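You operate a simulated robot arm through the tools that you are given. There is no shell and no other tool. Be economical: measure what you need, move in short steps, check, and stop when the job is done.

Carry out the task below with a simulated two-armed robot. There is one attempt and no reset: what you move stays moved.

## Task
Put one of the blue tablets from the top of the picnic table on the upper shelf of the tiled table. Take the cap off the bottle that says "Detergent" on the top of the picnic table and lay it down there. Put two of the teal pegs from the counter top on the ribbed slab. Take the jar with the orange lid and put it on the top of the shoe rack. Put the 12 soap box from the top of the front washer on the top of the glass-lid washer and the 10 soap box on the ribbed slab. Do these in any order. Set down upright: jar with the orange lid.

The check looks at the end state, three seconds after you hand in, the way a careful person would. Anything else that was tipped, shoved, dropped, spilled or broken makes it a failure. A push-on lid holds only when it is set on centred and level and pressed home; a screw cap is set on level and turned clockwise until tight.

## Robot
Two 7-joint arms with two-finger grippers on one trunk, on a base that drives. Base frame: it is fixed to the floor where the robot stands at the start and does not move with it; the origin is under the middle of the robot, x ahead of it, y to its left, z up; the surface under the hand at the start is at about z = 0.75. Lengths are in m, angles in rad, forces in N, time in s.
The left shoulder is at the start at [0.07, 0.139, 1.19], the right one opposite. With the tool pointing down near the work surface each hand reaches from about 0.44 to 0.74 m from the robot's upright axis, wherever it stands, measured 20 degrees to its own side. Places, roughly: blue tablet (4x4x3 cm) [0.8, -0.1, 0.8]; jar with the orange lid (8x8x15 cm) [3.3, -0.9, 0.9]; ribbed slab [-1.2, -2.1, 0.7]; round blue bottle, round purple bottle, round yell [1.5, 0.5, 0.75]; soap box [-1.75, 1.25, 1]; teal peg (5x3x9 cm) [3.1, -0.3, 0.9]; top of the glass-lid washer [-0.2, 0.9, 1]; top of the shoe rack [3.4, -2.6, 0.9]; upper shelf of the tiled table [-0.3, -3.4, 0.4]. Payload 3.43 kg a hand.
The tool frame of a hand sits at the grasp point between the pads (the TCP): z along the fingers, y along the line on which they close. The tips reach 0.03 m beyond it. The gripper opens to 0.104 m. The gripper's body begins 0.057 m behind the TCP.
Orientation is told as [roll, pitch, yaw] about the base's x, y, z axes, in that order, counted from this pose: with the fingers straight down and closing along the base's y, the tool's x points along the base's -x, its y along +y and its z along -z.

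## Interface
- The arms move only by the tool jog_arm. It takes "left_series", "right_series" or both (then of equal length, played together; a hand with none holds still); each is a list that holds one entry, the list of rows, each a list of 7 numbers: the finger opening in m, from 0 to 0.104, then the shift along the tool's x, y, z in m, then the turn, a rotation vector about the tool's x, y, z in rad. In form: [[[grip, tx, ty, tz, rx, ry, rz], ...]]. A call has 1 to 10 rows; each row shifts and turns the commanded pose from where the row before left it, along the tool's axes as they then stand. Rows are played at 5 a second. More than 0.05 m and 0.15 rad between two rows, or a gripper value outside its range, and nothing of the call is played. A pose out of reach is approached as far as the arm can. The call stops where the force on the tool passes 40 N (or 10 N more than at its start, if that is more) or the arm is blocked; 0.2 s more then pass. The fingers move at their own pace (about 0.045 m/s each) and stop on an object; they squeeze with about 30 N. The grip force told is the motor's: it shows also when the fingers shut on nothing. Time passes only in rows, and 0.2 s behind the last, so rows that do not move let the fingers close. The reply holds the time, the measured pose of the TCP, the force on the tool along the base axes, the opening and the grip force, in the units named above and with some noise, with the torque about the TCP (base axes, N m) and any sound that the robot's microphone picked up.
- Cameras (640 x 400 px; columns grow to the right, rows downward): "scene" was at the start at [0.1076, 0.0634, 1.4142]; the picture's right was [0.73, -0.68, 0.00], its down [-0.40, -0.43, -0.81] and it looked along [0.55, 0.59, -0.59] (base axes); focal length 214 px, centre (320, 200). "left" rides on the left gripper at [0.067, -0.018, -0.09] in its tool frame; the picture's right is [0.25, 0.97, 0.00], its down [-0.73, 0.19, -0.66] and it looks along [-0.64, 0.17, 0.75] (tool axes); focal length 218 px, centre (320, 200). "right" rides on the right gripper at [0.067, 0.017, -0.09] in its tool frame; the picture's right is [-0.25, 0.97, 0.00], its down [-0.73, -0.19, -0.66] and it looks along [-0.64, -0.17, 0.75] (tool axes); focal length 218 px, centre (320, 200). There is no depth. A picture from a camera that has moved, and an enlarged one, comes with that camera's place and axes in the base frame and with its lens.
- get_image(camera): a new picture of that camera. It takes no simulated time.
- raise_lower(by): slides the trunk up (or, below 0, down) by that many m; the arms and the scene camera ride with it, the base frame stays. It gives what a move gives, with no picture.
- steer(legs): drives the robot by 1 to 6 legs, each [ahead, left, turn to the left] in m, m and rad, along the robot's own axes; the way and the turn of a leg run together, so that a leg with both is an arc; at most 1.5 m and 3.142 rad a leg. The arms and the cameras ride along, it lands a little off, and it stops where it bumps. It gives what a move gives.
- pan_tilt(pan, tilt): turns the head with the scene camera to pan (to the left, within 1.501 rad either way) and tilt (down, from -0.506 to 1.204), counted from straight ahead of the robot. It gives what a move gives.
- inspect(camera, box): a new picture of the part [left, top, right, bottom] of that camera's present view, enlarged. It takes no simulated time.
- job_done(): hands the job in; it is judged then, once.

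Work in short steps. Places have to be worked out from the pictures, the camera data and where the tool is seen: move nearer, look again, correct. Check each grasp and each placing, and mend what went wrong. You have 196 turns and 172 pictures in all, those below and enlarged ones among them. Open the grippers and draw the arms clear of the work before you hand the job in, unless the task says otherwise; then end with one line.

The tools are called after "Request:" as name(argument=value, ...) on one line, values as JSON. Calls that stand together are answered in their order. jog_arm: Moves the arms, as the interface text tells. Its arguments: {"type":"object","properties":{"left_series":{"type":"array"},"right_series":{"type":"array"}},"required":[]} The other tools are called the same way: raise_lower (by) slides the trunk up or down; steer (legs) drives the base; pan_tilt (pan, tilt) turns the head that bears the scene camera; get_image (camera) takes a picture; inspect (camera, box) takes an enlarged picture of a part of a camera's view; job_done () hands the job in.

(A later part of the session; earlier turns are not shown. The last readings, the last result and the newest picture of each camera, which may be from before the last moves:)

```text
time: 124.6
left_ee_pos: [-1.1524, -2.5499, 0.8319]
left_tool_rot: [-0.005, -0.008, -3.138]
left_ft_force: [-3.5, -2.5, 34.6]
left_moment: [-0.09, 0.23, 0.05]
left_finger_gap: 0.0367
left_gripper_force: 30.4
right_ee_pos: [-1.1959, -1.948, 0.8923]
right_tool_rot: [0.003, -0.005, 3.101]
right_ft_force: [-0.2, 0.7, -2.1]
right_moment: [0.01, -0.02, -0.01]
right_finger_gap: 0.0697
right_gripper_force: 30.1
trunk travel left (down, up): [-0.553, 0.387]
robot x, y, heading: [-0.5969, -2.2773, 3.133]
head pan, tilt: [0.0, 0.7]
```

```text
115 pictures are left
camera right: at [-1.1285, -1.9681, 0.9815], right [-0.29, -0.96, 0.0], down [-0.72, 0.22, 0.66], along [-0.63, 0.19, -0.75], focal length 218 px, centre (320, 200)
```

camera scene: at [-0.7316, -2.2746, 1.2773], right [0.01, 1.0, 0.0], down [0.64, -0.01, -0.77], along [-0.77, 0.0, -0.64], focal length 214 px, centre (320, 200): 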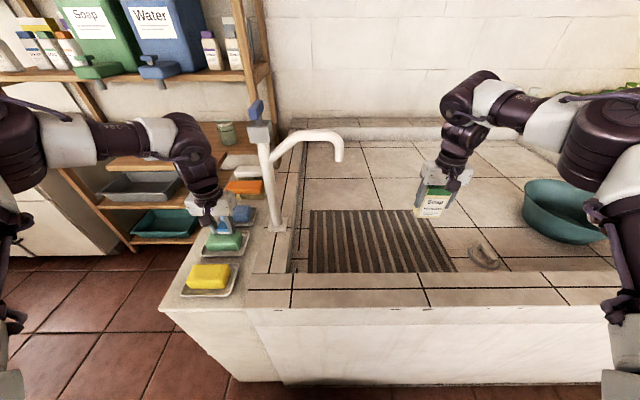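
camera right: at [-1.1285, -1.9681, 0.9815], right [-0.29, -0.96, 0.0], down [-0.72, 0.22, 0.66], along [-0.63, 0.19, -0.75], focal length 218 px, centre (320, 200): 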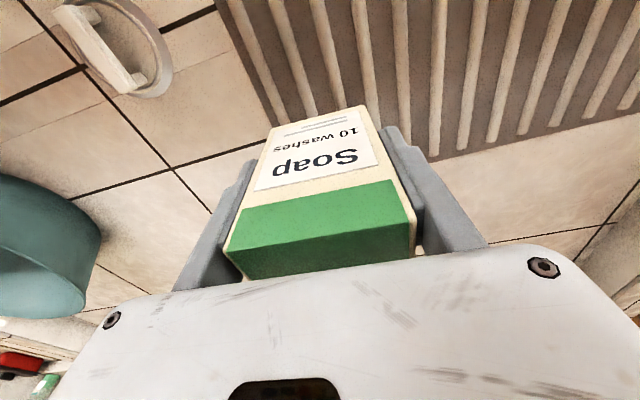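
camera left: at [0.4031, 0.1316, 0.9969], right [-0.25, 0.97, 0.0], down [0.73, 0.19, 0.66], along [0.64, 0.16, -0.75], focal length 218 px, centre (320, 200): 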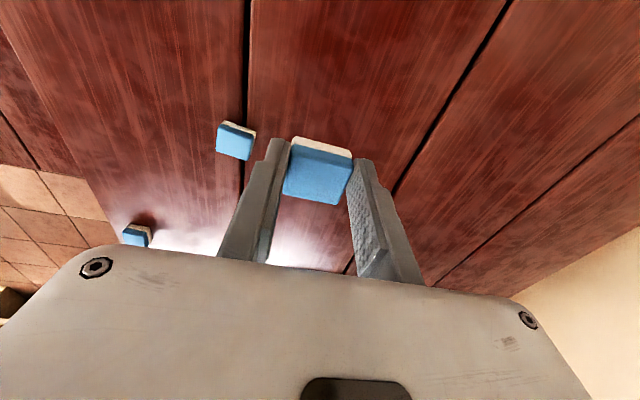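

The left hand is pressing on the soap dishes at the counter's end — I must raise at once, then lift the left arm away.

Request:
raise_lower(by=0.06)

Request:
jog_arm(left_series=[[[0.02, 0.02, 0, -0.04, 0, 0, 0], [0.02, 0.03, 0, -0.04, 0, 0, 0], [0.02, 0.03, 0, -0.04, 0, 0, 0], [0.02, 0.03, 0, -0.04, 0, 0, 0], [0.02, 0.03, 0, -0.04, 0, 0, 0], [0.02, 0.03, 0, -0.04, 0, 0, 0]]])

Request:
inspect(camera="scene", box=[150, 130, 350, 300])

Request:
get_image(camera="left")

```text
time: 125.6
left_ee_pos: [-1.1531, -2.5526, 0.8872]
left_tool_rot: [-0.004, 0.0, -3.136]
left_ft_force: [0.0, -0.1, -0.5]
left_moment: [-0.02, 0.01, 0.0]
left_finger_gap: 0.0367
left_gripper_force: 29.7
right_ee_pos: [-1.1987, -1.9489, 0.9483]
right_tool_rot: [0.003, -0.002, 3.1]
right_ft_force: [0.0, 0.0, -2.5]
right_moment: [0.0, -0.03, -0.04]
right_finger_gap: 0.0696
right_gripper_force: 29.7
trunk travel left (down, up): [-0.613, 0.327]
robot x, y, heading: [-0.5959, -2.2787, 3.135]
head pan, tilt: [0.0, 0.7]
```

```text
time: 127.0
left_ee_pos: [-0.981, -2.5536, 1.1287]
left_tool_rot: [-0.004, -0.003, -3.137]
left_ft_force: [1.6, 0.1, -0.6]
left_moment: [0.01, 0.05, -0.01]
left_finger_gap: 0.0369
left_gripper_force: 29.6
right_ee_pos: [-1.1967, -1.9474, 0.9509]
right_tool_rot: [0.002, -0.006, 3.1]
right_ft_force: [0.5, 0.2, -1.7]
right_moment: [0.0, 0.0, 0.01]
right_finger_gap: 0.0696
right_gripper_force: 29.6
trunk travel left (down, up): [-0.613, 0.327]
robot x, y, heading: [-0.5966, -2.2753, 3.134]
head pan, tilt: [0.0, 0.7]
```

```text
2.35 times, centred on (250, 215) of scene
camera zoom: at [-0.7325, -2.2759, 1.3368], right [0.01, 1.0, 0.0], down [0.64, -0.01, -0.77], along [-0.77, 0.01, -0.64], focal length 505 px, centre (485, 165)
```

zoom: 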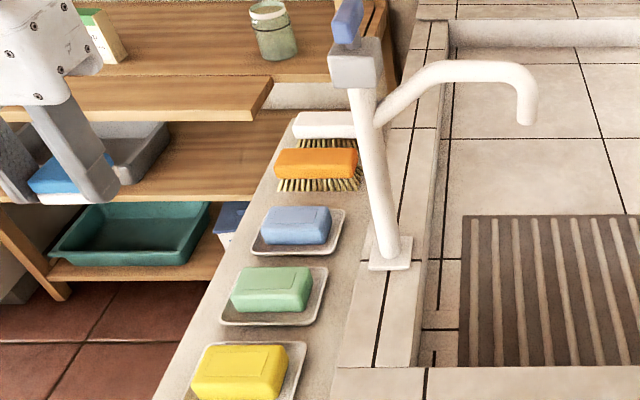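

```text
113 pictures are left
camera left: at [-0.9148, -2.5355, 1.2183], right [0.26, -0.97, 0.0], down [-0.73, -0.2, 0.66], along [-0.64, -0.17, -0.75], focal length 218 px, centre (320, 200)
```

left: 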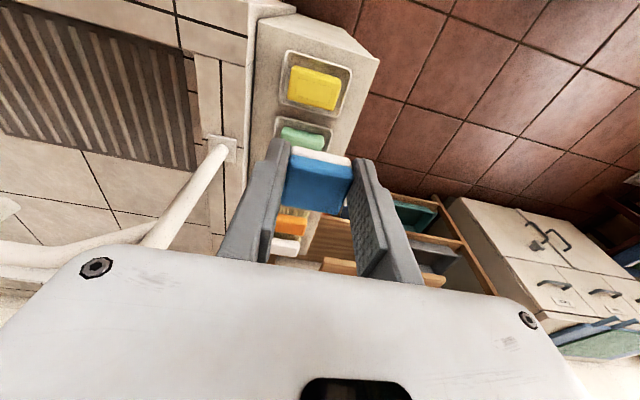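

Soaps look undisturbed and the left hand is now high. I lower box 10 over the slab.

Request:
raise_lower(by=-0.11)

Request:
inspect(camera="scene", box=[280, 150, 520, 300])

```text
time: 128.4
left_ee_pos: [-0.983, -2.5552, 1.0183]
left_tool_rot: [-0.002, -0.001, -3.136]
left_ft_force: [0.8, 0.1, -0.4]
left_moment: [-0.02, 0.0, -0.02]
left_finger_gap: 0.0369
left_gripper_force: 30.0
right_ee_pos: [-1.1995, -1.9491, 0.8409]
right_tool_rot: [0.002, -0.002, 3.101]
right_ft_force: [-0.2, 0.5, -1.7]
right_moment: [0.02, -0.05, 0.0]
right_finger_gap: 0.0693
right_gripper_force: 30.2
trunk travel left (down, up): [-0.503, 0.437]
robot x, y, heading: [-0.5994, -2.2771, 3.133]
head pan, tilt: [0.0, 0.7]
```

```text
2.67 times, centred on (400, 225) of scene
camera zoom: at [-0.7351, -2.2767, 1.2266], right [0.01, 1.0, 0.0], down [0.64, 0.0, -0.76], along [-0.76, 0.01, -0.64], focal length 572 px, centre (107, 133)
```

zoom: 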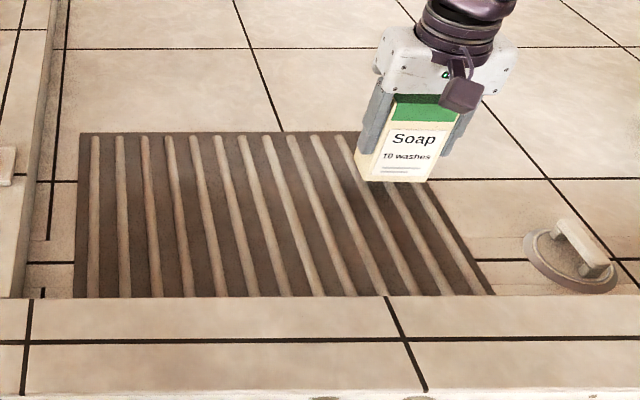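

The box is a bit close to the slab's right edge; I shift it 4 cm toward the middle and lower to contact.

Request:
jog_arm(right_series=[[[0.04, 0, 0.045, 0, 0, 0, 0]]])

Request:
raise_lower(by=-0.025)

Request:
raise_lower(by=-0.012)

Request:
inspect(camera="scene", box=[280, 150, 520, 300])

```text
time: 128.8
left_ee_pos: [-0.9853, -2.5567, 1.0166]
left_tool_rot: [-0.009, -0.002, -3.136]
left_ft_force: [0.0, -0.4, -0.3]
left_moment: [0.01, 0.03, -0.05]
left_finger_gap: 0.0367
left_gripper_force: 30.2
right_ee_pos: [-1.2005, -1.9954, 0.8407]
right_tool_rot: [0.0, -0.002, 3.102]
right_ft_force: [-0.2, 0.1, -2.2]
right_moment: [0.07, -0.01, 0.0]
right_finger_gap: 0.0696
right_gripper_force: 30.0
trunk travel left (down, up): [-0.503, 0.437]
robot x, y, heading: [-0.5969, -2.2768, 3.138]
head pan, tilt: [0.0, 0.7]
```

```text
time: 129.5
left_ee_pos: [-0.983, -2.5553, 0.9928]
left_tool_rot: [-0.003, -0.002, -3.138]
left_ft_force: [-0.5, 0.2, 0.0]
left_moment: [-0.01, 0.0, 0.01]
left_finger_gap: 0.0366
left_gripper_force: 29.8
right_ee_pos: [-1.2014, -1.9932, 0.8142]
right_tool_rot: [0.001, -0.004, 3.099]
right_ft_force: [-0.1, -0.3, -3.0]
right_moment: [-0.01, 0.0, -0.01]
right_finger_gap: 0.0696
right_gripper_force: 30.3
trunk travel left (down, up): [-0.478, 0.462]
robot x, y, heading: [-0.5967, -2.2767, 3.133]
head pan, tilt: [0.0, 0.7]
```

```text
time: 130.0
left_ee_pos: [-0.9832, -2.5551, 0.9825]
left_tool_rot: [-0.006, -0.004, -3.138]
left_ft_force: [-0.3, -0.5, -0.2]
left_moment: [-0.01, -0.03, -0.01]
left_finger_gap: 0.0365
left_gripper_force: 30.4
right_ee_pos: [-1.2022, -1.9934, 0.8134]
right_tool_rot: [0.002, -0.018, 3.095]
right_ft_force: [9.2, -1.1, 20.4]
right_moment: [0.36, -0.88, -0.18]
right_finger_gap: 0.0696
right_gripper_force: 29.4
trunk travel left (down, up): [-0.468, 0.472]
robot x, y, heading: [-0.5947, -2.2784, 3.133]
head pan, tilt: [0.0, 0.7]
stopped: the force on the tool passed its limit at 41 N (the readings are from after the stop); the commanded pose is now the measured one
```

```text
2.67 times, centred on (400, 225) of scene
camera zoom: at [-0.733, -2.2777, 1.1918], right [0.01, 1.0, 0.0], down [0.64, 0.0, -0.77], along [-0.77, 0.01, -0.64], focal length 572 px, centre (107, 133)
```

zoom: 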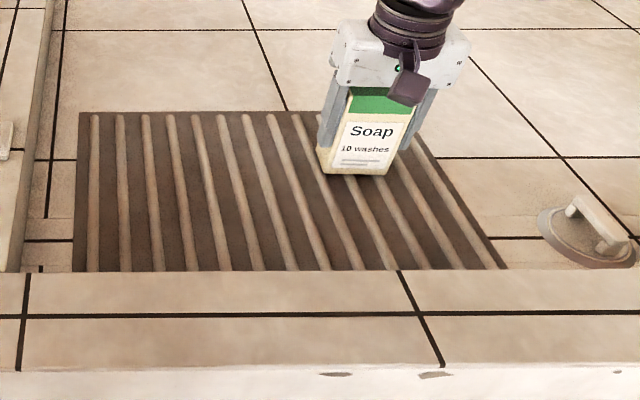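

Contact made. I back off 3 mm, release, and lift straight up.

Request:
raise_lower(by=0.004)

Request:
jog_arm(right_series=[[[0.104, 0, 0, 0, 0, 0, 0], [0.104, 0, 0, 0, 0, 0, 0], [0.104, 0, 0, 0, 0, 0, 0], [0.104, 0, 0, 0, 0, 0, 0]]])

Request:
raise_lower(by=0.2)

Request:
get_image(camera="scene")

```text
time: 130.6
left_ee_pos: [-0.9845, -2.555, 0.9863]
left_tool_rot: [-0.004, -0.001, -3.137]
left_ft_force: [0.0, -0.4, -0.4]
left_moment: [-0.01, 0.0, 0.01]
left_finger_gap: 0.0368
left_gripper_force: 29.8
right_ee_pos: [-1.2027, -1.9938, 0.8126]
right_tool_rot: [0.002, -0.016, 3.098]
right_ft_force: [0.8, -0.5, 1.0]
right_moment: [0.07, -0.13, -0.02]
right_finger_gap: 0.0691
right_gripper_force: 29.6
trunk travel left (down, up): [-0.472, 0.468]
robot x, y, heading: [-0.5978, -2.2774, 3.136]
head pan, tilt: [0.0, 0.7]
```

```text
time: 131.6
left_ee_pos: [-0.9841, -2.5547, 0.9859]
left_tool_rot: [-0.003, -0.001, -3.136]
left_ft_force: [-0.5, -1.1, -0.6]
left_moment: [-0.03, -0.02, 0.01]
left_finger_gap: 0.0367
left_gripper_force: 29.9
right_ee_pos: [-1.2034, -1.9937, 0.8138]
right_tool_rot: [0.002, -0.015, 3.096]
right_ft_force: [0.0, -0.1, -0.3]
right_moment: [-0.01, 0.01, -0.01]
right_finger_gap: 0.1041
right_gripper_force: 0.1
trunk travel left (down, up): [-0.472, 0.468]
robot x, y, heading: [-0.5966, -2.2777, 3.133]
head pan, tilt: [0.0, 0.7]
```

```text
time: 133.7
left_ee_pos: [-0.9839, -2.555, 1.1852]
left_tool_rot: [-0.003, -0.001, -3.138]
left_ft_force: [-0.3, 0.8, 0.6]
left_moment: [-0.05, -0.04, -0.02]
left_finger_gap: 0.0369
left_gripper_force: 30.2
right_ee_pos: [-1.2037, -1.9937, 1.0131]
right_tool_rot: [0.001, -0.015, 3.097]
right_ft_force: [-0.3, 0.3, 0.4]
right_moment: [-0.04, -0.03, 0.0]
right_finger_gap: 0.1037
right_gripper_force: 0.0
trunk travel left (down, up): [-0.672, 0.268]
robot x, y, heading: [-0.5992, -2.2753, 3.134]
head pan, tilt: [0.0, 0.7]
```

```text
110 pictures are left
camera scene: at [-0.7354, -2.2767, 1.3954], right [0.01, 1.0, 0.0], down [0.64, 0.0, -0.76], along [-0.76, 0.01, -0.64], focal length 214 px, centre (320, 200)
```

scene: 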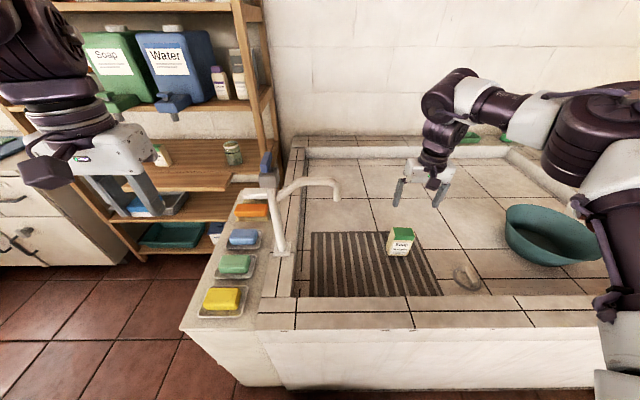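

Box 10 stands on the slab. Now to the tiled table: back off and turn to face it.

Request:
steer(legs=[[-0.35, 0, 0], [0, 0, 1.57]])

Request:
pan_tilt(pan=0.0, tilt=0.6)

Request:
get_image(camera="scene")

```text
time: 139.8
left_ee_pos: [0.0277, -2.6666, 1.185]
left_tool_rot: [-0.004, -0.001, -1.572]
left_ft_force: [-0.2, -0.3, 0.9]
left_moment: [0.04, 0.01, -0.02]
left_finger_gap: 0.0368
left_gripper_force: 30.1
right_ee_pos: [-0.5348, -2.8834, 1.0136]
right_tool_rot: [0.002, -0.014, -1.617]
right_ft_force: [-0.3, -0.2, -0.4]
right_moment: [-0.01, 0.03, 0.02]
right_finger_gap: 0.1043
right_gripper_force: 0.1
trunk travel left (down, up): [-0.672, 0.268]
robot x, y, heading: [-0.2479, -2.2827, -1.58]
head pan, tilt: [0.0, 0.7]
```

```text
time: 140.5
left_ee_pos: [0.0282, -2.6675, 1.1865]
left_tool_rot: [-0.003, -0.002, -1.57]
left_ft_force: [-0.2, -0.4, -0.8]
left_moment: [-0.01, -0.01, -0.03]
left_finger_gap: 0.0367
left_gripper_force: 29.6
right_ee_pos: [-0.5348, -2.884, 1.0137]
right_tool_rot: [0.002, -0.016, -1.621]
right_ft_force: [-1.0, 0.1, -0.4]
right_moment: [-0.01, 0.01, -0.03]
right_finger_gap: 0.104
right_gripper_force: 0.1
trunk travel left (down, up): [-0.672, 0.268]
robot x, y, heading: [-0.2487, -2.2772, -1.58]
head pan, tilt: [0.0, 0.6]
```

```text
109 pictures are left
camera scene: at [-0.2521, -2.4191, 1.4041], right [-1.0, 0.01, 0.0], down [0.01, 0.57, -0.82], along [-0.01, -0.82, -0.57], focal length 214 px, centre (320, 200)
```

scene: 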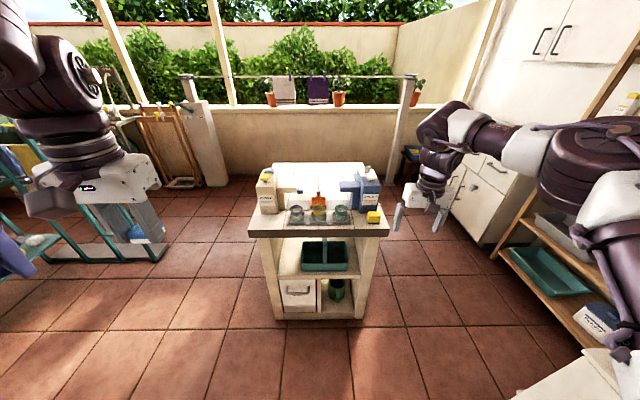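

Request:
inspect(camera="scene", box=[240, 150, 400, 330])

```text
2.22 times, centred on (320, 240) of scene
camera zoom: at [-0.2521, -2.4191, 1.4041], right [-1.0, 0.01, 0.0], down [0.01, 0.57, -0.82], along [-0.01, -0.82, -0.57], focal length 477 px, centre (320, 111)
```

zoom: 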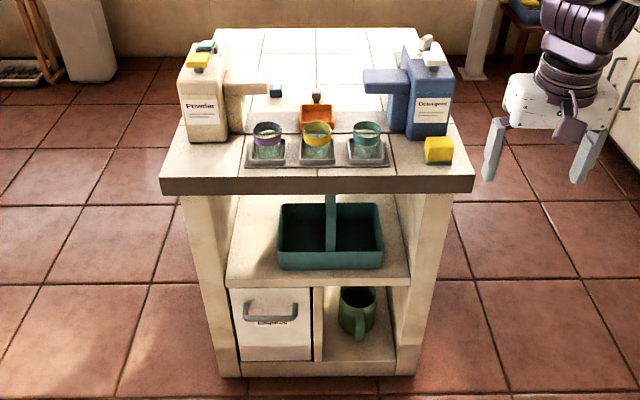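

The upper shelf (z≈0.43) has a tray; free space lies to the tray's left, x≈−0.15…−0.05, y<−3.12. I'll enter with the hand nearly horizontal: tilt the left hand forward while extending it.

Request:
jog_arm(left_series=[[[0.02, -0.028, 0, 0, 0, -0.136, 0], [0.02, -0.0277, 0, 0.0038, 0, -0.136, 0], [0.02, -0.027, 0, 0.0075, 0, -0.136, 0], [0.02, -0.0257, 0, 0.0111, 0, -0.136, 0], [0.02, -0.024, 0, 0.0145, 0, -0.136, 0], [0.02, -0.0218, 0, 0.0176, 0, -0.136, 0], [0.02, -0.0192, 0, 0.0204, 0, -0.136, 0], [0.02, -0.0162, 0, 0.0228, 0, -0.136, 0], [0.02, -0.013, 0, 0.0248, 0, -0.136, 0], [0.02, -0.0095, 0, 0.0263, 0, -0.136, 0]]])

Request:
get_image(camera="scene")

```text
time: 142.7
left_ee_pos: [0.0282, -2.9502, 1.186]
left_tool_rot: [-0.024, -1.36, -1.546]
left_ft_force: [0.4, 0.0, -0.3]
left_moment: [0.01, 0.02, -0.02]
left_finger_gap: 0.0371
left_gripper_force: 30.0
right_ee_pos: [-0.5344, -2.8855, 1.0125]
right_tool_rot: [0.001, -0.014, -1.621]
right_ft_force: [0.6, -0.3, 0.7]
right_moment: [0.01, -0.03, -0.03]
right_finger_gap: 0.1041
right_gripper_force: 0.0
trunk travel left (down, up): [-0.672, 0.268]
robot x, y, heading: [-0.2494, -2.2799, -1.584]
head pan, tilt: [0.0, 0.6]
```

```text
107 pictures are left
camera scene: at [-0.251, -2.4213, 1.4039], right [-1.0, 0.01, 0.0], down [0.01, 0.57, -0.82], along [-0.01, -0.82, -0.57], focal length 214 px, centre (320, 200)
```

scene: 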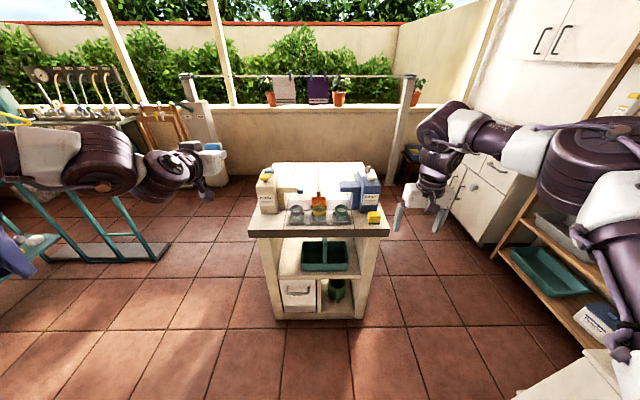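

The left hand is almost horizontal. I shift right so the hand lines up with the free gap (x≈−0.10), then lower the trunk in front of the table.

Request:
steer(legs=[[0, -0.12, 0]])

Request:
raise_lower(by=-0.35)

Request:
pan_tilt(pan=0.2, tilt=0.5)

Request:
get_image(camera="scene")

```text
time: 143.9
left_ee_pos: [-0.094, -2.9454, 1.1856]
left_tool_rot: [-0.026, -1.361, -1.547]
left_ft_force: [0.2, 0.3, -1.0]
left_moment: [0.0, 0.0, 0.04]
left_finger_gap: 0.0371
left_gripper_force: 30.1
right_ee_pos: [-0.6555, -2.8816, 1.0145]
right_tool_rot: [0.001, -0.015, -1.62]
right_ft_force: [0.0, -0.4, 0.1]
right_moment: [0.0, 0.03, -0.02]
right_finger_gap: 0.1038
right_gripper_force: 0.0
trunk travel left (down, up): [-0.672, 0.268]
robot x, y, heading: [-0.3699, -2.2772, -1.585]
head pan, tilt: [0.0, 0.6]
```

```text
time: 147.4
left_ee_pos: [-0.0966, -2.9456, 0.8362]
left_tool_rot: [-0.02, -1.36, -1.551]
left_ft_force: [0.0, -0.1, 0.5]
left_moment: [-0.01, 0.0, 0.01]
left_finger_gap: 0.0369
left_gripper_force: 30.3
right_ee_pos: [-0.6553, -2.8826, 0.6648]
right_tool_rot: [0.001, -0.015, -1.619]
right_ft_force: [0.4, 0.4, 0.1]
right_moment: [0.01, 0.02, 0.0]
right_finger_gap: 0.1042
right_gripper_force: 0.1
trunk travel left (down, up): [-0.322, 0.618]
robot x, y, heading: [-0.37, -2.2795, -1.581]
head pan, tilt: [0.0, 0.6]
```

```text
time: 148.1
left_ee_pos: [-0.0953, -2.9466, 0.8368]
left_tool_rot: [-0.021, -1.362, -1.55]
left_ft_force: [-0.2, 0.2, 0.2]
left_moment: [0.04, 0.0, -0.01]
left_finger_gap: 0.0366
left_gripper_force: 29.8
right_ee_pos: [-0.6562, -2.8817, 0.6644]
right_tool_rot: [0.001, -0.015, -1.62]
right_ft_force: [-0.1, 0.1, -0.3]
right_moment: [-0.02, 0.0, 0.0]
right_finger_gap: 0.1039
right_gripper_force: 0.1
trunk travel left (down, up): [-0.322, 0.618]
robot x, y, heading: [-0.3711, -2.2774, -1.588]
head pan, tilt: [0.201, 0.499]
```

```text
106 pictures are left
camera scene: at [-0.3558, -2.4186, 1.0631], right [-0.98, -0.19, 0.0], down [-0.09, 0.47, -0.88], along [0.16, -0.86, -0.48], focal length 214 px, centre (320, 200)
```

scene: 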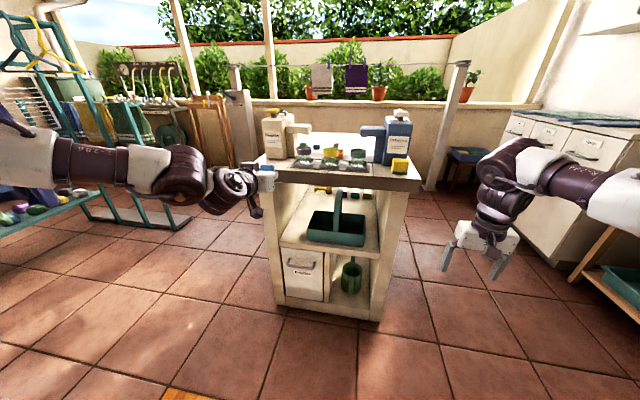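

Clear of obstacles. I lower further and look at the shelf from low.

Request:
raise_lower(by=-0.3)

Request:
pan_tilt(pan=0.2, tilt=0.35)

Request:
get_image(camera="scene")

Request:
get_image(camera="left")

```text
time: 151.1
left_ee_pos: [-0.0955, -2.9458, 0.5366]
left_tool_rot: [-0.02, -1.36, -1.552]
left_ft_force: [0.0, -0.2, -0.2]
left_moment: [0.02, 0.03, 0.0]
left_finger_gap: 0.0369
left_gripper_force: 29.9
right_ee_pos: [-0.6568, -2.8819, 0.3636]
right_tool_rot: [0.001, -0.015, -1.621]
right_ft_force: [0.6, -1.1, -0.1]
right_moment: [-0.02, 0.0, 0.0]
right_finger_gap: 0.1041
right_gripper_force: 0.1
trunk travel left (down, up): [-0.022, 0.918]
robot x, y, heading: [-0.3729, -2.2777, -1.585]
head pan, tilt: [0.201, 0.499]
```

```text
time: 151.8
left_ee_pos: [-0.095, -2.9458, 0.5355]
left_tool_rot: [-0.022, -1.361, -1.551]
left_ft_force: [0.3, 0.1, -0.9]
left_moment: [-0.03, 0.03, 0.03]
left_finger_gap: 0.037
left_gripper_force: 29.9
right_ee_pos: [-0.6572, -2.8827, 0.3633]
right_tool_rot: [0.002, -0.016, -1.62]
right_ft_force: [0.9, 0.5, -0.2]
right_moment: [-0.02, 0.03, 0.01]
right_finger_gap: 0.1041
right_gripper_force: 0.1
trunk travel left (down, up): [-0.022, 0.918]
robot x, y, heading: [-0.3705, -2.2793, -1.584]
head pan, tilt: [0.201, 0.351]
```

```text
105 pictures are left
camera scene: at [-0.3553, -2.4205, 0.7768], right [-0.98, -0.19, 0.0], down [-0.06, 0.34, -0.94], along [0.17, -0.92, -0.34], focal length 214 px, centre (320, 200)
```

scene: 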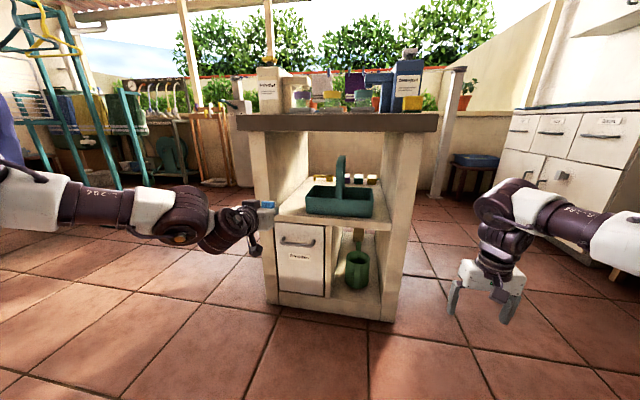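

```text
104 pictures are left
camera left: at [-0.1142, -2.8434, 0.4895], right [0.97, 0.05, -0.25], down [0.19, 0.49, 0.85], along [0.17, -0.87, 0.46], focal length 218 px, centre (320, 200)
```

left: 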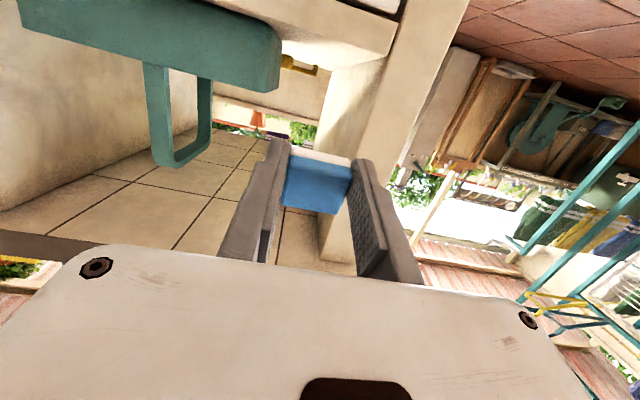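

The gap between tray (x≈−0.143) and post (x≈−0.034) is confirmed; the tablet is centred in it. I lower the hand 4.5 cm, retract the right hand, then drive in.

Request:
jog_arm(left_series=[[[0.02, 0.022, 0.004, 0.0047, 0, 0, 0], [0.02, 0.022, 0.003, 0.0047, 0, 0, 0], [0.02, 0, 0, 0, 0, 0, 0]]], right_series=[[[0.104, 0.04, -0.02, -0.02, 0, 0, 0], [0.104, 0.04, -0.02, -0.02, 0, 0, 0], [0.104, 0.04, -0.02, -0.02, 0, 0, 0]]])

Request:
steer(legs=[[0.14, 0, 0]])

Request:
get_image(camera="scene")

Request:
get_image(camera="left")

```text
time: 152.6
left_ee_pos: [-0.0859, -2.9471, 0.4913]
left_tool_rot: [-0.018, -1.361, -1.552]
left_ft_force: [0.3, -0.5, -1.8]
left_moment: [0.0, 0.0, -0.01]
left_finger_gap: 0.0367
left_gripper_force: 29.5
right_ee_pos: [-0.7109, -2.756, 0.4232]
right_tool_rot: [0.001, -0.016, -1.621]
right_ft_force: [-0.7, -0.2, 0.1]
right_moment: [0.0, 0.03, 0.0]
right_finger_gap: 0.1042
right_gripper_force: 0.1
trunk travel left (down, up): [-0.022, 0.918]
robot x, y, heading: [-0.3708, -2.2758, -1.583]
head pan, tilt: [0.201, 0.351]
```

```text
time: 153.9
left_ee_pos: [-0.0867, -3.0838, 0.4914]
left_tool_rot: [-0.019, -1.36, -1.551]
left_ft_force: [-0.8, -0.5, -0.8]
left_moment: [-0.01, -0.01, 0.0]
left_finger_gap: 0.0367
left_gripper_force: 29.9
right_ee_pos: [-0.7106, -2.8952, 0.4235]
right_tool_rot: [0.002, -0.017, -1.617]
right_ft_force: [-0.2, 0.7, 0.2]
right_moment: [-0.03, 0.0, -0.01]
right_finger_gap: 0.1039
right_gripper_force: 0.1
trunk travel left (down, up): [-0.022, 0.918]
robot x, y, heading: [-0.3713, -2.4182, -1.577]
head pan, tilt: [0.201, 0.351]
```

```text
103 pictures are left
camera scene: at [-0.3565, -2.5587, 0.7768], right [-0.98, -0.19, 0.0], down [-0.07, 0.34, -0.94], along [0.18, -0.92, -0.34], focal length 214 px, centre (320, 200)
```

scene: 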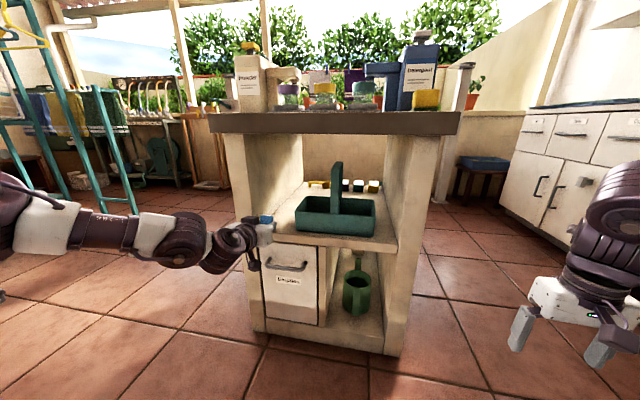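

```text
102 pictures are left
camera left: at [-0.1054, -2.9811, 0.4434], right [0.97, 0.05, -0.25], down [0.19, 0.49, 0.85], along [0.17, -0.87, 0.46], focal length 218 px, centre (320, 200)
```

left: 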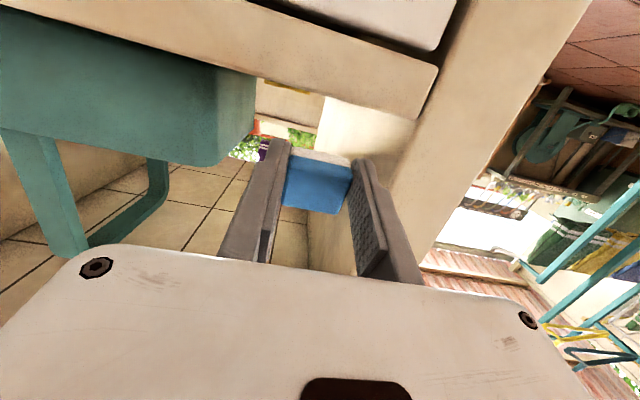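

Alignment is good with ~2.5 cm on each side. I drive the last 7 cm in.

Request:
steer(legs=[[0.07, 0, 0]])

Request:
get_image(camera="left")

Request:
inspect(camera="scene", box=[200, 120, 420, 300])

```text
time: 154.9
left_ee_pos: [-0.0872, -3.153, 0.4893]
left_tool_rot: [-0.019, -1.361, -1.551]
left_ft_force: [-0.2, 0.6, 0.5]
left_moment: [0.01, 0.04, -0.03]
left_finger_gap: 0.0368
left_gripper_force: 30.1
right_ee_pos: [-0.71, -2.9655, 0.4237]
right_tool_rot: [0.001, -0.015, -1.617]
right_ft_force: [0.1, 0.3, 0.1]
right_moment: [0.03, -0.01, -0.03]
right_finger_gap: 0.1038
right_gripper_force: 0.1
trunk travel left (down, up): [-0.022, 0.918]
robot x, y, heading: [-0.3713, -2.4857, -1.579]
head pan, tilt: [0.201, 0.351]
```

```text
101 pictures are left
camera left: at [-0.1059, -3.0506, 0.4433], right [0.97, 0.05, -0.25], down [0.19, 0.49, 0.85], along [0.17, -0.87, 0.46], focal length 218 px, centre (320, 200)
```

left: 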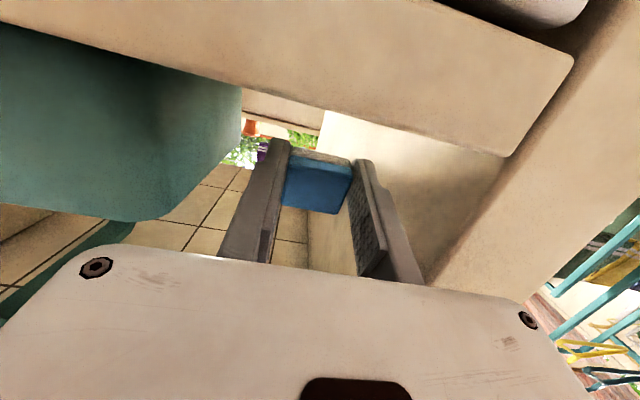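

```text
2.22 times, centred on (310, 210) of scene
camera zoom: at [-0.3571, -2.6283, 0.7768], right [-0.98, -0.19, 0.0], down [-0.07, 0.34, -0.94], along [0.18, -0.92, -0.34], focal length 477 px, centre (342, 178)
```

zoom: 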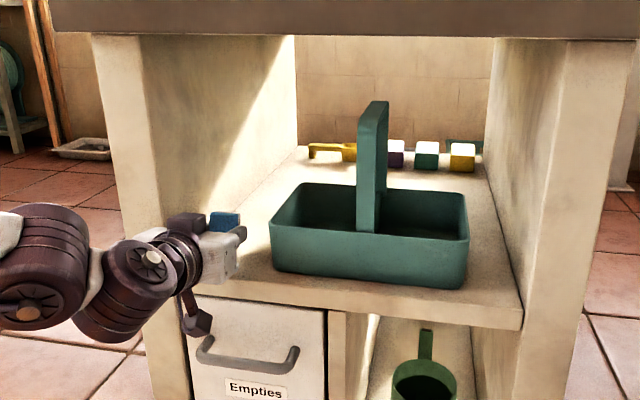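

The tablet is over the shelf. I lower in small steps toward contact.

Request:
jog_arm(left_series=[[[0.02, 0.0098, 0, 0.0021, 0, 0, 0], [0.02, 0.0078, 0, 0.0017, 0, 0, 0]]])

Request:
jog_arm(left_series=[[[0.02, 0.0059, 0, 0.0012, 0, 0, 0]]])

Request:
jog_arm(left_series=[[[0.02, 0.0049, 0, 0.001, 0, 0, 0]]])

Request:
get_image(camera="left")

```text
time: 155.5
left_ee_pos: [-0.0864, -3.1524, 0.4726]
left_tool_rot: [-0.017, -1.361, -1.551]
left_ft_force: [-0.4, 0.5, -0.8]
left_moment: [0.01, -0.02, -0.01]
left_finger_gap: 0.0369
left_gripper_force: 30.4
right_ee_pos: [-0.7103, -2.9659, 0.4241]
right_tool_rot: [0.002, -0.015, -1.617]
right_ft_force: [-0.9, 0.2, 0.0]
right_moment: [-0.02, -0.01, -0.03]
right_finger_gap: 0.1038
right_gripper_force: 0.0
trunk travel left (down, up): [-0.022, 0.918]
robot x, y, heading: [-0.3737, -2.4822, -1.583]
head pan, tilt: [0.201, 0.351]
```

```text
time: 155.9
left_ee_pos: [-0.0862, -3.1539, 0.4662]
left_tool_rot: [-0.021, -1.36, -1.547]
left_ft_force: [0.4, 0.0, 0.6]
left_moment: [0.02, 0.05, 0.01]
left_finger_gap: 0.0366
left_gripper_force: 29.9
right_ee_pos: [-0.7103, -2.9666, 0.4229]
right_tool_rot: [0.001, -0.014, -1.618]
right_ft_force: [0.1, -0.2, 0.2]
right_moment: [-0.01, 0.02, -0.06]
right_finger_gap: 0.1041
right_gripper_force: 0.1
trunk travel left (down, up): [-0.022, 0.918]
robot x, y, heading: [-0.3694, -2.4889, -1.584]
head pan, tilt: [0.201, 0.351]
```

```text
time: 156.3
left_ee_pos: [-0.0875, -3.1522, 0.466]
left_tool_rot: [-0.025, -1.37, -1.54]
left_ft_force: [0.8, 0.4, 13.2]
left_moment: [-0.32, -0.31, -0.09]
left_finger_gap: 0.0368
left_gripper_force: 29.6
right_ee_pos: [-0.7099, -2.9648, 0.4254]
right_tool_rot: [0.005, -0.016, -1.615]
right_ft_force: [0.2, 0.0, -0.1]
right_moment: [0.02, -0.02, 0.01]
right_finger_gap: 0.104
right_gripper_force: 0.1
trunk travel left (down, up): [-0.022, 0.918]
robot x, y, heading: [-0.3707, -2.4852, -1.576]
head pan, tilt: [0.201, 0.351]
```

```text
99 pictures are left
camera left: at [-0.1061, -3.0509, 0.4186], right [0.97, 0.05, -0.25], down [0.19, 0.5, 0.84], along [0.17, -0.86, 0.47], focal length 218 px, centre (320, 200)
```

left: 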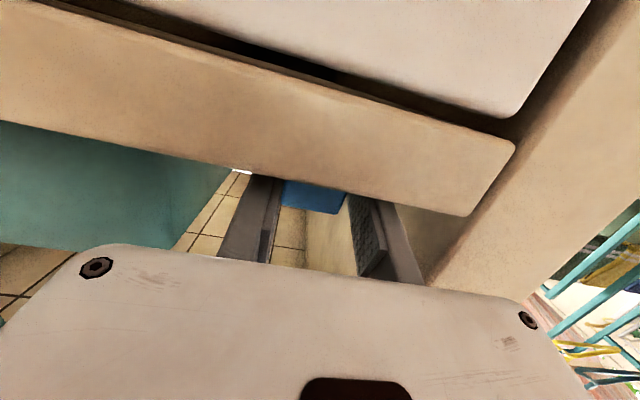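

Contact felt (13 N). I open just to 0.058 so the fingers stay clear of tray and post, then back out with the base.

Request:
jog_arm(left_series=[[[0.058, 0, 0, 0, 0, 0, 0], [0.058, 0, 0, 0, 0, 0, 0], [0.058, 0, 0, 0, 0, 0, 0]]])

Request:
steer(legs=[[-0.2, 0, 0]])

Request:
get_image(camera="scene")

```text
time: 157.1
left_ee_pos: [-0.0903, -3.1523, 0.4669]
left_tool_rot: [-0.023, -1.368, -1.551]
left_ft_force: [-15.7, 10.4, 22.5]
left_moment: [-0.42, -0.31, -0.29]
left_finger_gap: 0.0463
left_gripper_force: 0.0
right_ee_pos: [-0.7124, -2.9637, 0.4236]
right_tool_rot: [0.004, -0.02, -1.618]
right_ft_force: [0.6, 0.5, 0.8]
right_moment: [0.0, 0.02, 0.0]
right_finger_gap: 0.1039
right_gripper_force: 0.1
trunk travel left (down, up): [-0.022, 0.918]
robot x, y, heading: [-0.3767, -2.487, -1.579]
head pan, tilt: [0.201, 0.351]
```

```text
time: 157.9
left_ee_pos: [-0.0889, -3.1493, 0.4661]
left_tool_rot: [-0.05, -1.375, -1.522]
left_ft_force: [-0.4, -0.2, 0.3]
left_moment: [-0.02, -0.01, 0.0]
left_finger_gap: 0.0579
left_gripper_force: 0.1
right_ee_pos: [-0.7109, -2.958, 0.4229]
right_tool_rot: [0.002, -0.014, -1.619]
right_ft_force: [0.7, 0.5, 0.5]
right_moment: [0.03, 0.02, -0.02]
right_finger_gap: 0.1039
right_gripper_force: 0.0
trunk travel left (down, up): [-0.022, 0.918]
robot x, y, heading: [-0.3747, -2.4783, -1.583]
head pan, tilt: [0.201, 0.351]
stopped in leg 1: the force on the tool passed its limit at 61 N (the readings are from after the stop); the commanded pose is now the measured one
```

```text
98 pictures are left
camera scene: at [-0.3575, -2.6214, 0.7767], right [-0.98, -0.19, 0.0], down [-0.06, 0.34, -0.94], along [0.18, -0.92, -0.34], focal length 214 px, centre (320, 200)
```

scene: 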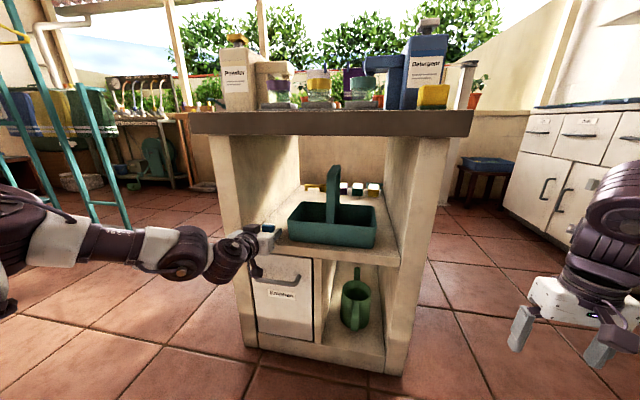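

Something resisted. I look closely before moving.

Request:
inspect(camera="scene", box=[200, 190, 350, 320])

Request:
get_image(camera="left")

```text
3.08 times, centred on (275, 255) of scene
camera zoom: at [-0.3575, -2.6214, 0.7767], right [-0.98, -0.19, 0.0], down [-0.06, 0.34, -0.94], along [0.18, -0.92, -0.34], focal length 660 px, centre (458, 31)
```

zoom: 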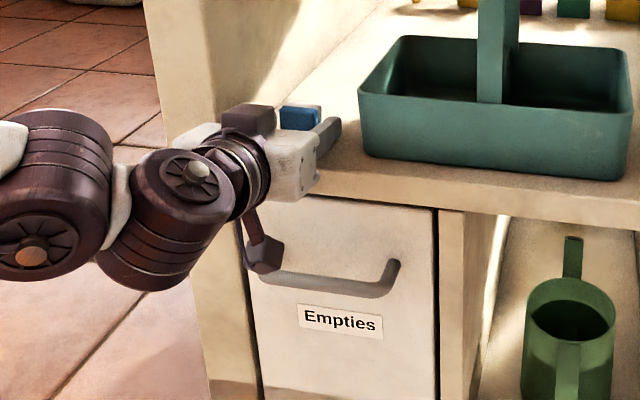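

```text
96 pictures are left
camera left: at [-0.1081, -3.0471, 0.4191], right [0.96, 0.05, -0.26], down [0.2, 0.5, 0.84], along [0.17, -0.86, 0.47], focal length 218 px, centre (320, 200)
```

left: 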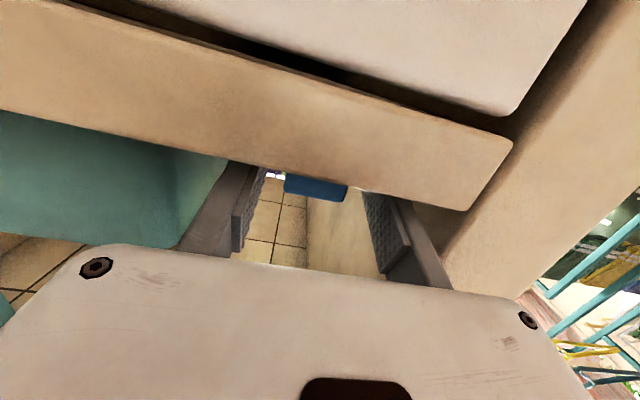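

The tablet is free on the shelf, but the hand's camera bracket is caught at the drawer handle. I raise the hand 4 cm straight up to free it before backing out.

Request:
jog_arm(left_series=[[[0.058, -0.0098, 0, -0.0021, 0, 0, 0], [0.058, -0.0098, 0, -0.0021, 0, 0, 0], [0.058, -0.0098, 0, -0.0021, 0, 0, 0], [0.058, -0.0098, 0, -0.0021, 0, 0, 0]]])

Request:
inspect(camera="scene", box=[200, 190, 350, 320])

```text
time: 158.9
left_ee_pos: [-0.088, -3.1484, 0.5081]
left_tool_rot: [-0.045, -1.374, -1.526]
left_ft_force: [0.1, -0.2, 0.4]
left_moment: [-0.02, 0.01, -0.03]
left_finger_gap: 0.0579
left_gripper_force: 0.1
right_ee_pos: [-0.7112, -2.9566, 0.4236]
right_tool_rot: [0.002, -0.015, -1.619]
right_ft_force: [0.4, -0.2, -0.7]
right_moment: [0.0, 0.02, 0.02]
right_finger_gap: 0.104
right_gripper_force: 0.0
trunk travel left (down, up): [-0.022, 0.918]
robot x, y, heading: [-0.3727, -2.4801, -1.583]
head pan, tilt: [0.201, 0.351]
```

```text
3.08 times, centred on (275, 255) of scene
camera zoom: at [-0.3575, -2.6215, 0.7768], right [-0.98, -0.19, 0.0], down [-0.06, 0.34, -0.94], along [0.18, -0.92, -0.34], focal length 660 px, centre (458, 31)
```

zoom: 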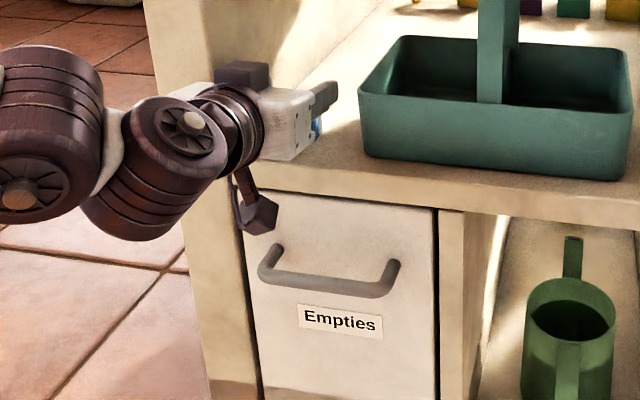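

Free now, drawer unmoved, tablet resting on the shelf. I back out and check.

Request:
steer(legs=[[-0.25, 0, 0]])

Request:
inspect(camera="scene", box=[200, 100, 440, 330])

```text
time: 160.7
left_ee_pos: [-0.0842, -2.8989, 0.507]
left_tool_rot: [-0.046, -1.374, -1.523]
left_ft_force: [0.1, 0.8, 0.1]
left_moment: [-0.02, 0.04, 0.01]
left_finger_gap: 0.0581
left_gripper_force: 0.0
right_ee_pos: [-0.708, -2.7109, 0.4237]
right_tool_rot: [0.003, -0.015, -1.615]
right_ft_force: [0.4, -0.6, 0.9]
right_moment: [0.02, 0.0, 0.0]
right_finger_gap: 0.1038
right_gripper_force: 0.0
trunk travel left (down, up): [-0.022, 0.918]
robot x, y, heading: [-0.3674, -2.2289, -1.577]
head pan, tilt: [0.201, 0.351]
```

```text
1.74 times, centred on (320, 215) of scene
camera zoom: at [-0.3545, -2.3727, 0.7769], right [-0.98, -0.19, 0.0], down [-0.07, 0.34, -0.94], along [0.18, -0.92, -0.34], focal length 373 px, centre (320, 174)
```

zoom: 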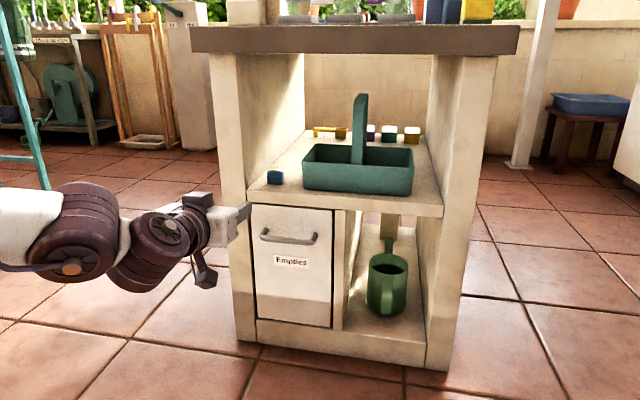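

The tablet sits on the upper shelf. I raise the trunk and bring the left hand back to tool-down.

Request:
raise_lower(by=0.68)

Request:
jog_arm(left_series=[[[0.058, 0.0095, 0, -0.0263, 0, 0.136, 0], [0.058, 0.013, 0, -0.0248, 0, 0.136, 0], [0.058, 0.0162, 0, -0.0228, 0, 0.136, 0], [0.058, 0.0192, 0, -0.0204, 0, 0.136, 0], [0.058, 0.0218, 0, -0.0176, 0, 0.136, 0], [0.058, 0.024, 0, -0.0145, 0, 0.136, 0], [0.058, 0.0257, 0, -0.0111, 0, 0.136, 0], [0.058, 0.027, 0, -0.0075, 0, 0.136, 0], [0.058, 0.0277, 0, -0.0038, 0, 0.136, 0], [0.104, 0.028, 0, 0, 0, 0.136, 0]]])

Request:
steer(legs=[[-1.12, 0, 0], [0, 0, 1.577], [1.2, 0, 0], [1.0, 0, 0]])

Request:
pan_tilt(pan=0.0, tilt=0.4)

Request:
get_image(camera="scene")

```text
refused: 0.68 is not a number from -0.4 to 0.4
```

```text
time: 162.9
left_ee_pos: [-0.0834, -2.6221, 0.465]
left_tool_rot: [-0.007, -0.012, -1.568]
left_ft_force: [0.1, -0.1, 0.2]
left_moment: [0.0, 0.0, -0.01]
left_finger_gap: 0.0929
left_gripper_force: 0.0
right_ee_pos: [-0.7083, -2.7103, 0.4229]
right_tool_rot: [0.001, -0.015, -1.617]
right_ft_force: [0.6, -0.8, -0.7]
right_moment: [0.03, 0.0, 0.01]
right_finger_gap: 0.1036
right_gripper_force: 0.1
trunk travel left (down, up): [-0.022, 0.918]
robot x, y, heading: [-0.3733, -2.232, -1.58]
head pan, tilt: [0.201, 0.351]
```

```text
time: 173.8
left_ee_pos: [0.1374, -0.8152, 0.462]
left_tool_rot: [-0.004, 0.01, 0.014]
left_ft_force: [-1.8, -0.6, -0.8]
left_moment: [-0.02, 0.03, 0.12]
left_finger_gap: 0.1038
left_gripper_force: 0.0
right_ee_pos: [0.2315, -1.4394, 0.4219]
right_tool_rot: [0.002, -0.019, -0.045]
right_ft_force: [0.7, -0.2, -0.5]
right_moment: [-0.05, 0.01, -0.02]
right_finger_gap: 0.104
right_gripper_force: 0.0
trunk travel left (down, up): [-0.022, 0.918]
robot x, y, heading: [-0.2475, -1.0987, -0.009]
head pan, tilt: [0.201, 0.351]
stopped in leg 3: the force on the tool passed its limit at 63 N (the readings are from after the stop); the commanded pose is now the measured one
```

```text
time: 174.5
left_ee_pos: [0.1363, -0.8155, 0.4644]
left_tool_rot: [-0.005, 0.01, 0.013]
left_ft_force: [-3.5, -0.6, -0.8]
left_moment: [-0.08, 0.05, 0.2]
left_finger_gap: 0.1038
left_gripper_force: 0.1
right_ee_pos: [0.2315, -1.4403, 0.4227]
right_tool_rot: [0.001, -0.015, -0.046]
right_ft_force: [0.4, -0.2, 0.2]
right_moment: [0.01, 0.0, -0.01]
right_finger_gap: 0.104
right_gripper_force: 0.0
trunk travel left (down, up): [-0.022, 0.918]
robot x, y, heading: [-0.2486, -1.1023, -0.015]
head pan, tilt: [0.0, 0.4]
```

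```text
93 pictures are left
camera scene: at [-0.1077, -1.1036, 0.7724], right [-0.01, -1.0, 0.0], down [-0.39, 0.0, -0.92], along [0.92, -0.01, -0.39], focal length 214 px, centre (320, 200)
```

scene: 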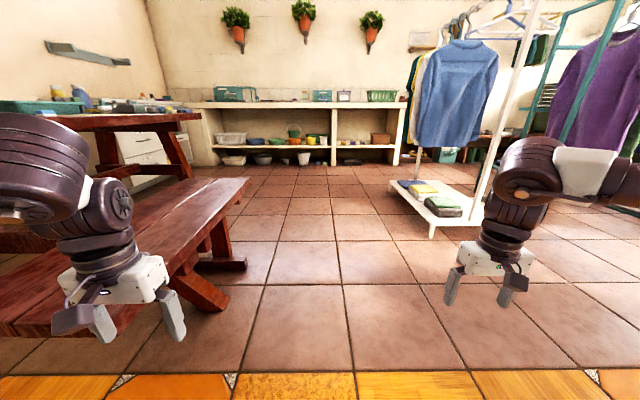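

The trunk raise was refused (limit 0.4), so the left hand bumped the bench end. I back off and raise in two steps before continuing.

Request:
steer(legs=[[-0.15, 0, 0]])

Request:
raise_lower(by=0.4)

Request:
raise_lower(by=0.3)

Request:
pan_tilt(pan=0.2, tilt=0.5)

Request:
get_image(camera="scene")

```text
time: 175.9
left_ee_pos: [-0.0132, -0.8135, 0.4635]
left_tool_rot: [-0.006, 0.011, 0.017]
left_ft_force: [-0.3, 1.2, -0.5]
left_moment: [-0.02, -0.01, -0.03]
left_finger_gap: 0.1039
left_gripper_force: 0.1
right_ee_pos: [0.0817, -1.4384, 0.4239]
right_tool_rot: [0.003, -0.015, -0.045]
right_ft_force: [0.3, -0.9, 0.4]
right_moment: [-0.02, 0.0, 0.01]
right_finger_gap: 0.1038
right_gripper_force: 0.1
trunk travel left (down, up): [-0.022, 0.918]
robot x, y, heading: [-0.3987, -1.0989, -0.006]
head pan, tilt: [0.0, 0.4]
```

```text
time: 179.7
left_ee_pos: [-0.0131, -0.8129, 0.863]
left_tool_rot: [-0.005, 0.009, 0.016]
left_ft_force: [-0.4, -0.5, 0.1]
left_moment: [0.0, 0.02, 0.01]
left_finger_gap: 0.104
left_gripper_force: 0.0
right_ee_pos: [0.0818, -1.4384, 0.8234]
right_tool_rot: [0.002, -0.016, -0.045]
right_ft_force: [-0.5, -0.1, 0.1]
right_moment: [0.0, -0.01, 0.0]
right_finger_gap: 0.1041
right_gripper_force: 0.1
trunk travel left (down, up): [-0.422, 0.518]
robot x, y, heading: [-0.3958, -1.0981, -0.008]
head pan, tilt: [0.0, 0.4]
```

```text
time: 182.7
left_ee_pos: [-0.0142, -0.8129, 1.1639]
left_tool_rot: [-0.005, 0.012, 0.016]
left_ft_force: [-0.2, -0.4, 0.2]
left_moment: [0.01, -0.03, 0.02]
left_finger_gap: 0.1039
left_gripper_force: 0.0
right_ee_pos: [0.0814, -1.4384, 1.1229]
right_tool_rot: [0.001, -0.017, -0.046]
right_ft_force: [-0.5, 0.4, 0.1]
right_moment: [0.02, -0.01, 0.02]
right_finger_gap: 0.104
right_gripper_force: 0.1
trunk travel left (down, up): [-0.722, 0.218]
robot x, y, heading: [-0.3995, -1.1, -0.011]
head pan, tilt: [0.0, 0.4]
```

```text
time: 183.4
left_ee_pos: [-0.0127, -0.8122, 1.1637]
left_tool_rot: [-0.005, 0.011, 0.015]
left_ft_force: [0.1, 0.1, -0.8]
left_moment: [0.02, 0.02, 0.04]
left_finger_gap: 0.104
left_gripper_force: 0.1
right_ee_pos: [0.081, -1.4381, 1.123]
right_tool_rot: [0.001, -0.017, -0.046]
right_ft_force: [0.4, -0.9, 0.4]
right_moment: [0.03, 0.01, -0.01]
right_finger_gap: 0.1039
right_gripper_force: 0.0
trunk travel left (down, up): [-0.722, 0.218]
robot x, y, heading: [-0.3999, -1.1013, -0.012]
head pan, tilt: [0.201, 0.499]
```

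```text
92 pictures are left
camera scene: at [-0.2607, -1.084, 1.4632], right [0.19, -0.98, 0.0], down [-0.47, -0.09, -0.88], along [0.86, 0.17, -0.48], focal length 214 px, centre (320, 200)
```

scene: 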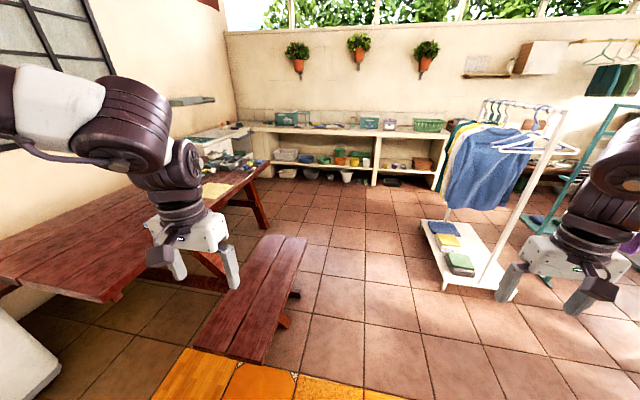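

The corridor y≈−1.1 is clear with arms raised. I drive east.

Request:
steer(legs=[[1.2, 0, 0], [1.0, 0, 0]])

Request:
pan_tilt(pan=0.1, tilt=0.4)

Request:
get_image(camera="scene")

```text
time: 194.2
left_ee_pos: [2.1555, -0.7971, 1.1634]
left_tool_rot: [-0.005, 0.012, 0.029]
left_ft_force: [-0.1, -0.1, 0.0]
left_moment: [-0.01, -0.02, -0.01]
left_finger_gap: 0.104
left_gripper_force: 0.0
right_ee_pos: [2.259, -1.4209, 1.1239]
right_tool_rot: [0.003, -0.017, -0.033]
right_ft_force: [-0.4, -0.1, 0.3]
right_moment: [-0.03, -0.03, 0.01]
right_finger_gap: 0.104
right_gripper_force: 0.1
trunk travel left (down, up): [-0.722, 0.218]
robot x, y, heading: [1.7754, -1.0922, 0.004]
head pan, tilt: [0.201, 0.499]
```

```text
time: 194.9
left_ee_pos: [2.1553, -0.796, 1.1626]
left_tool_rot: [-0.002, 0.011, 0.029]
left_ft_force: [0.4, -0.6, 0.0]
left_moment: [0.0, -0.03, 0.0]
left_finger_gap: 0.1037
left_gripper_force: 0.1
right_ee_pos: [2.2598, -1.4207, 1.1229]
right_tool_rot: [0.003, -0.015, -0.031]
right_ft_force: [0.1, 0.2, 0.5]
right_moment: [-0.01, 0.01, -0.03]
right_finger_gap: 0.1041
right_gripper_force: 0.0
trunk travel left (down, up): [-0.722, 0.218]
robot x, y, heading: [1.7757, -1.0899, 0.002]
head pan, tilt: [0.099, 0.4]
```

```text
91 pictures are left
camera scene: at [1.9157, -1.0799, 1.4723], right [0.1, -0.99, 0.0], down [-0.39, -0.04, -0.92], along [0.92, 0.1, -0.39], focal length 214 px, centre (320, 200)
```

scene: 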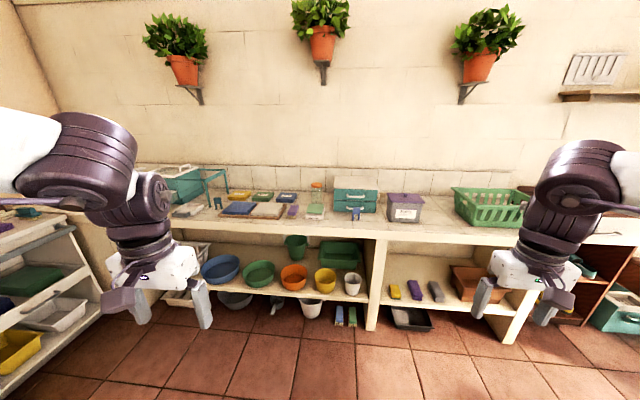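

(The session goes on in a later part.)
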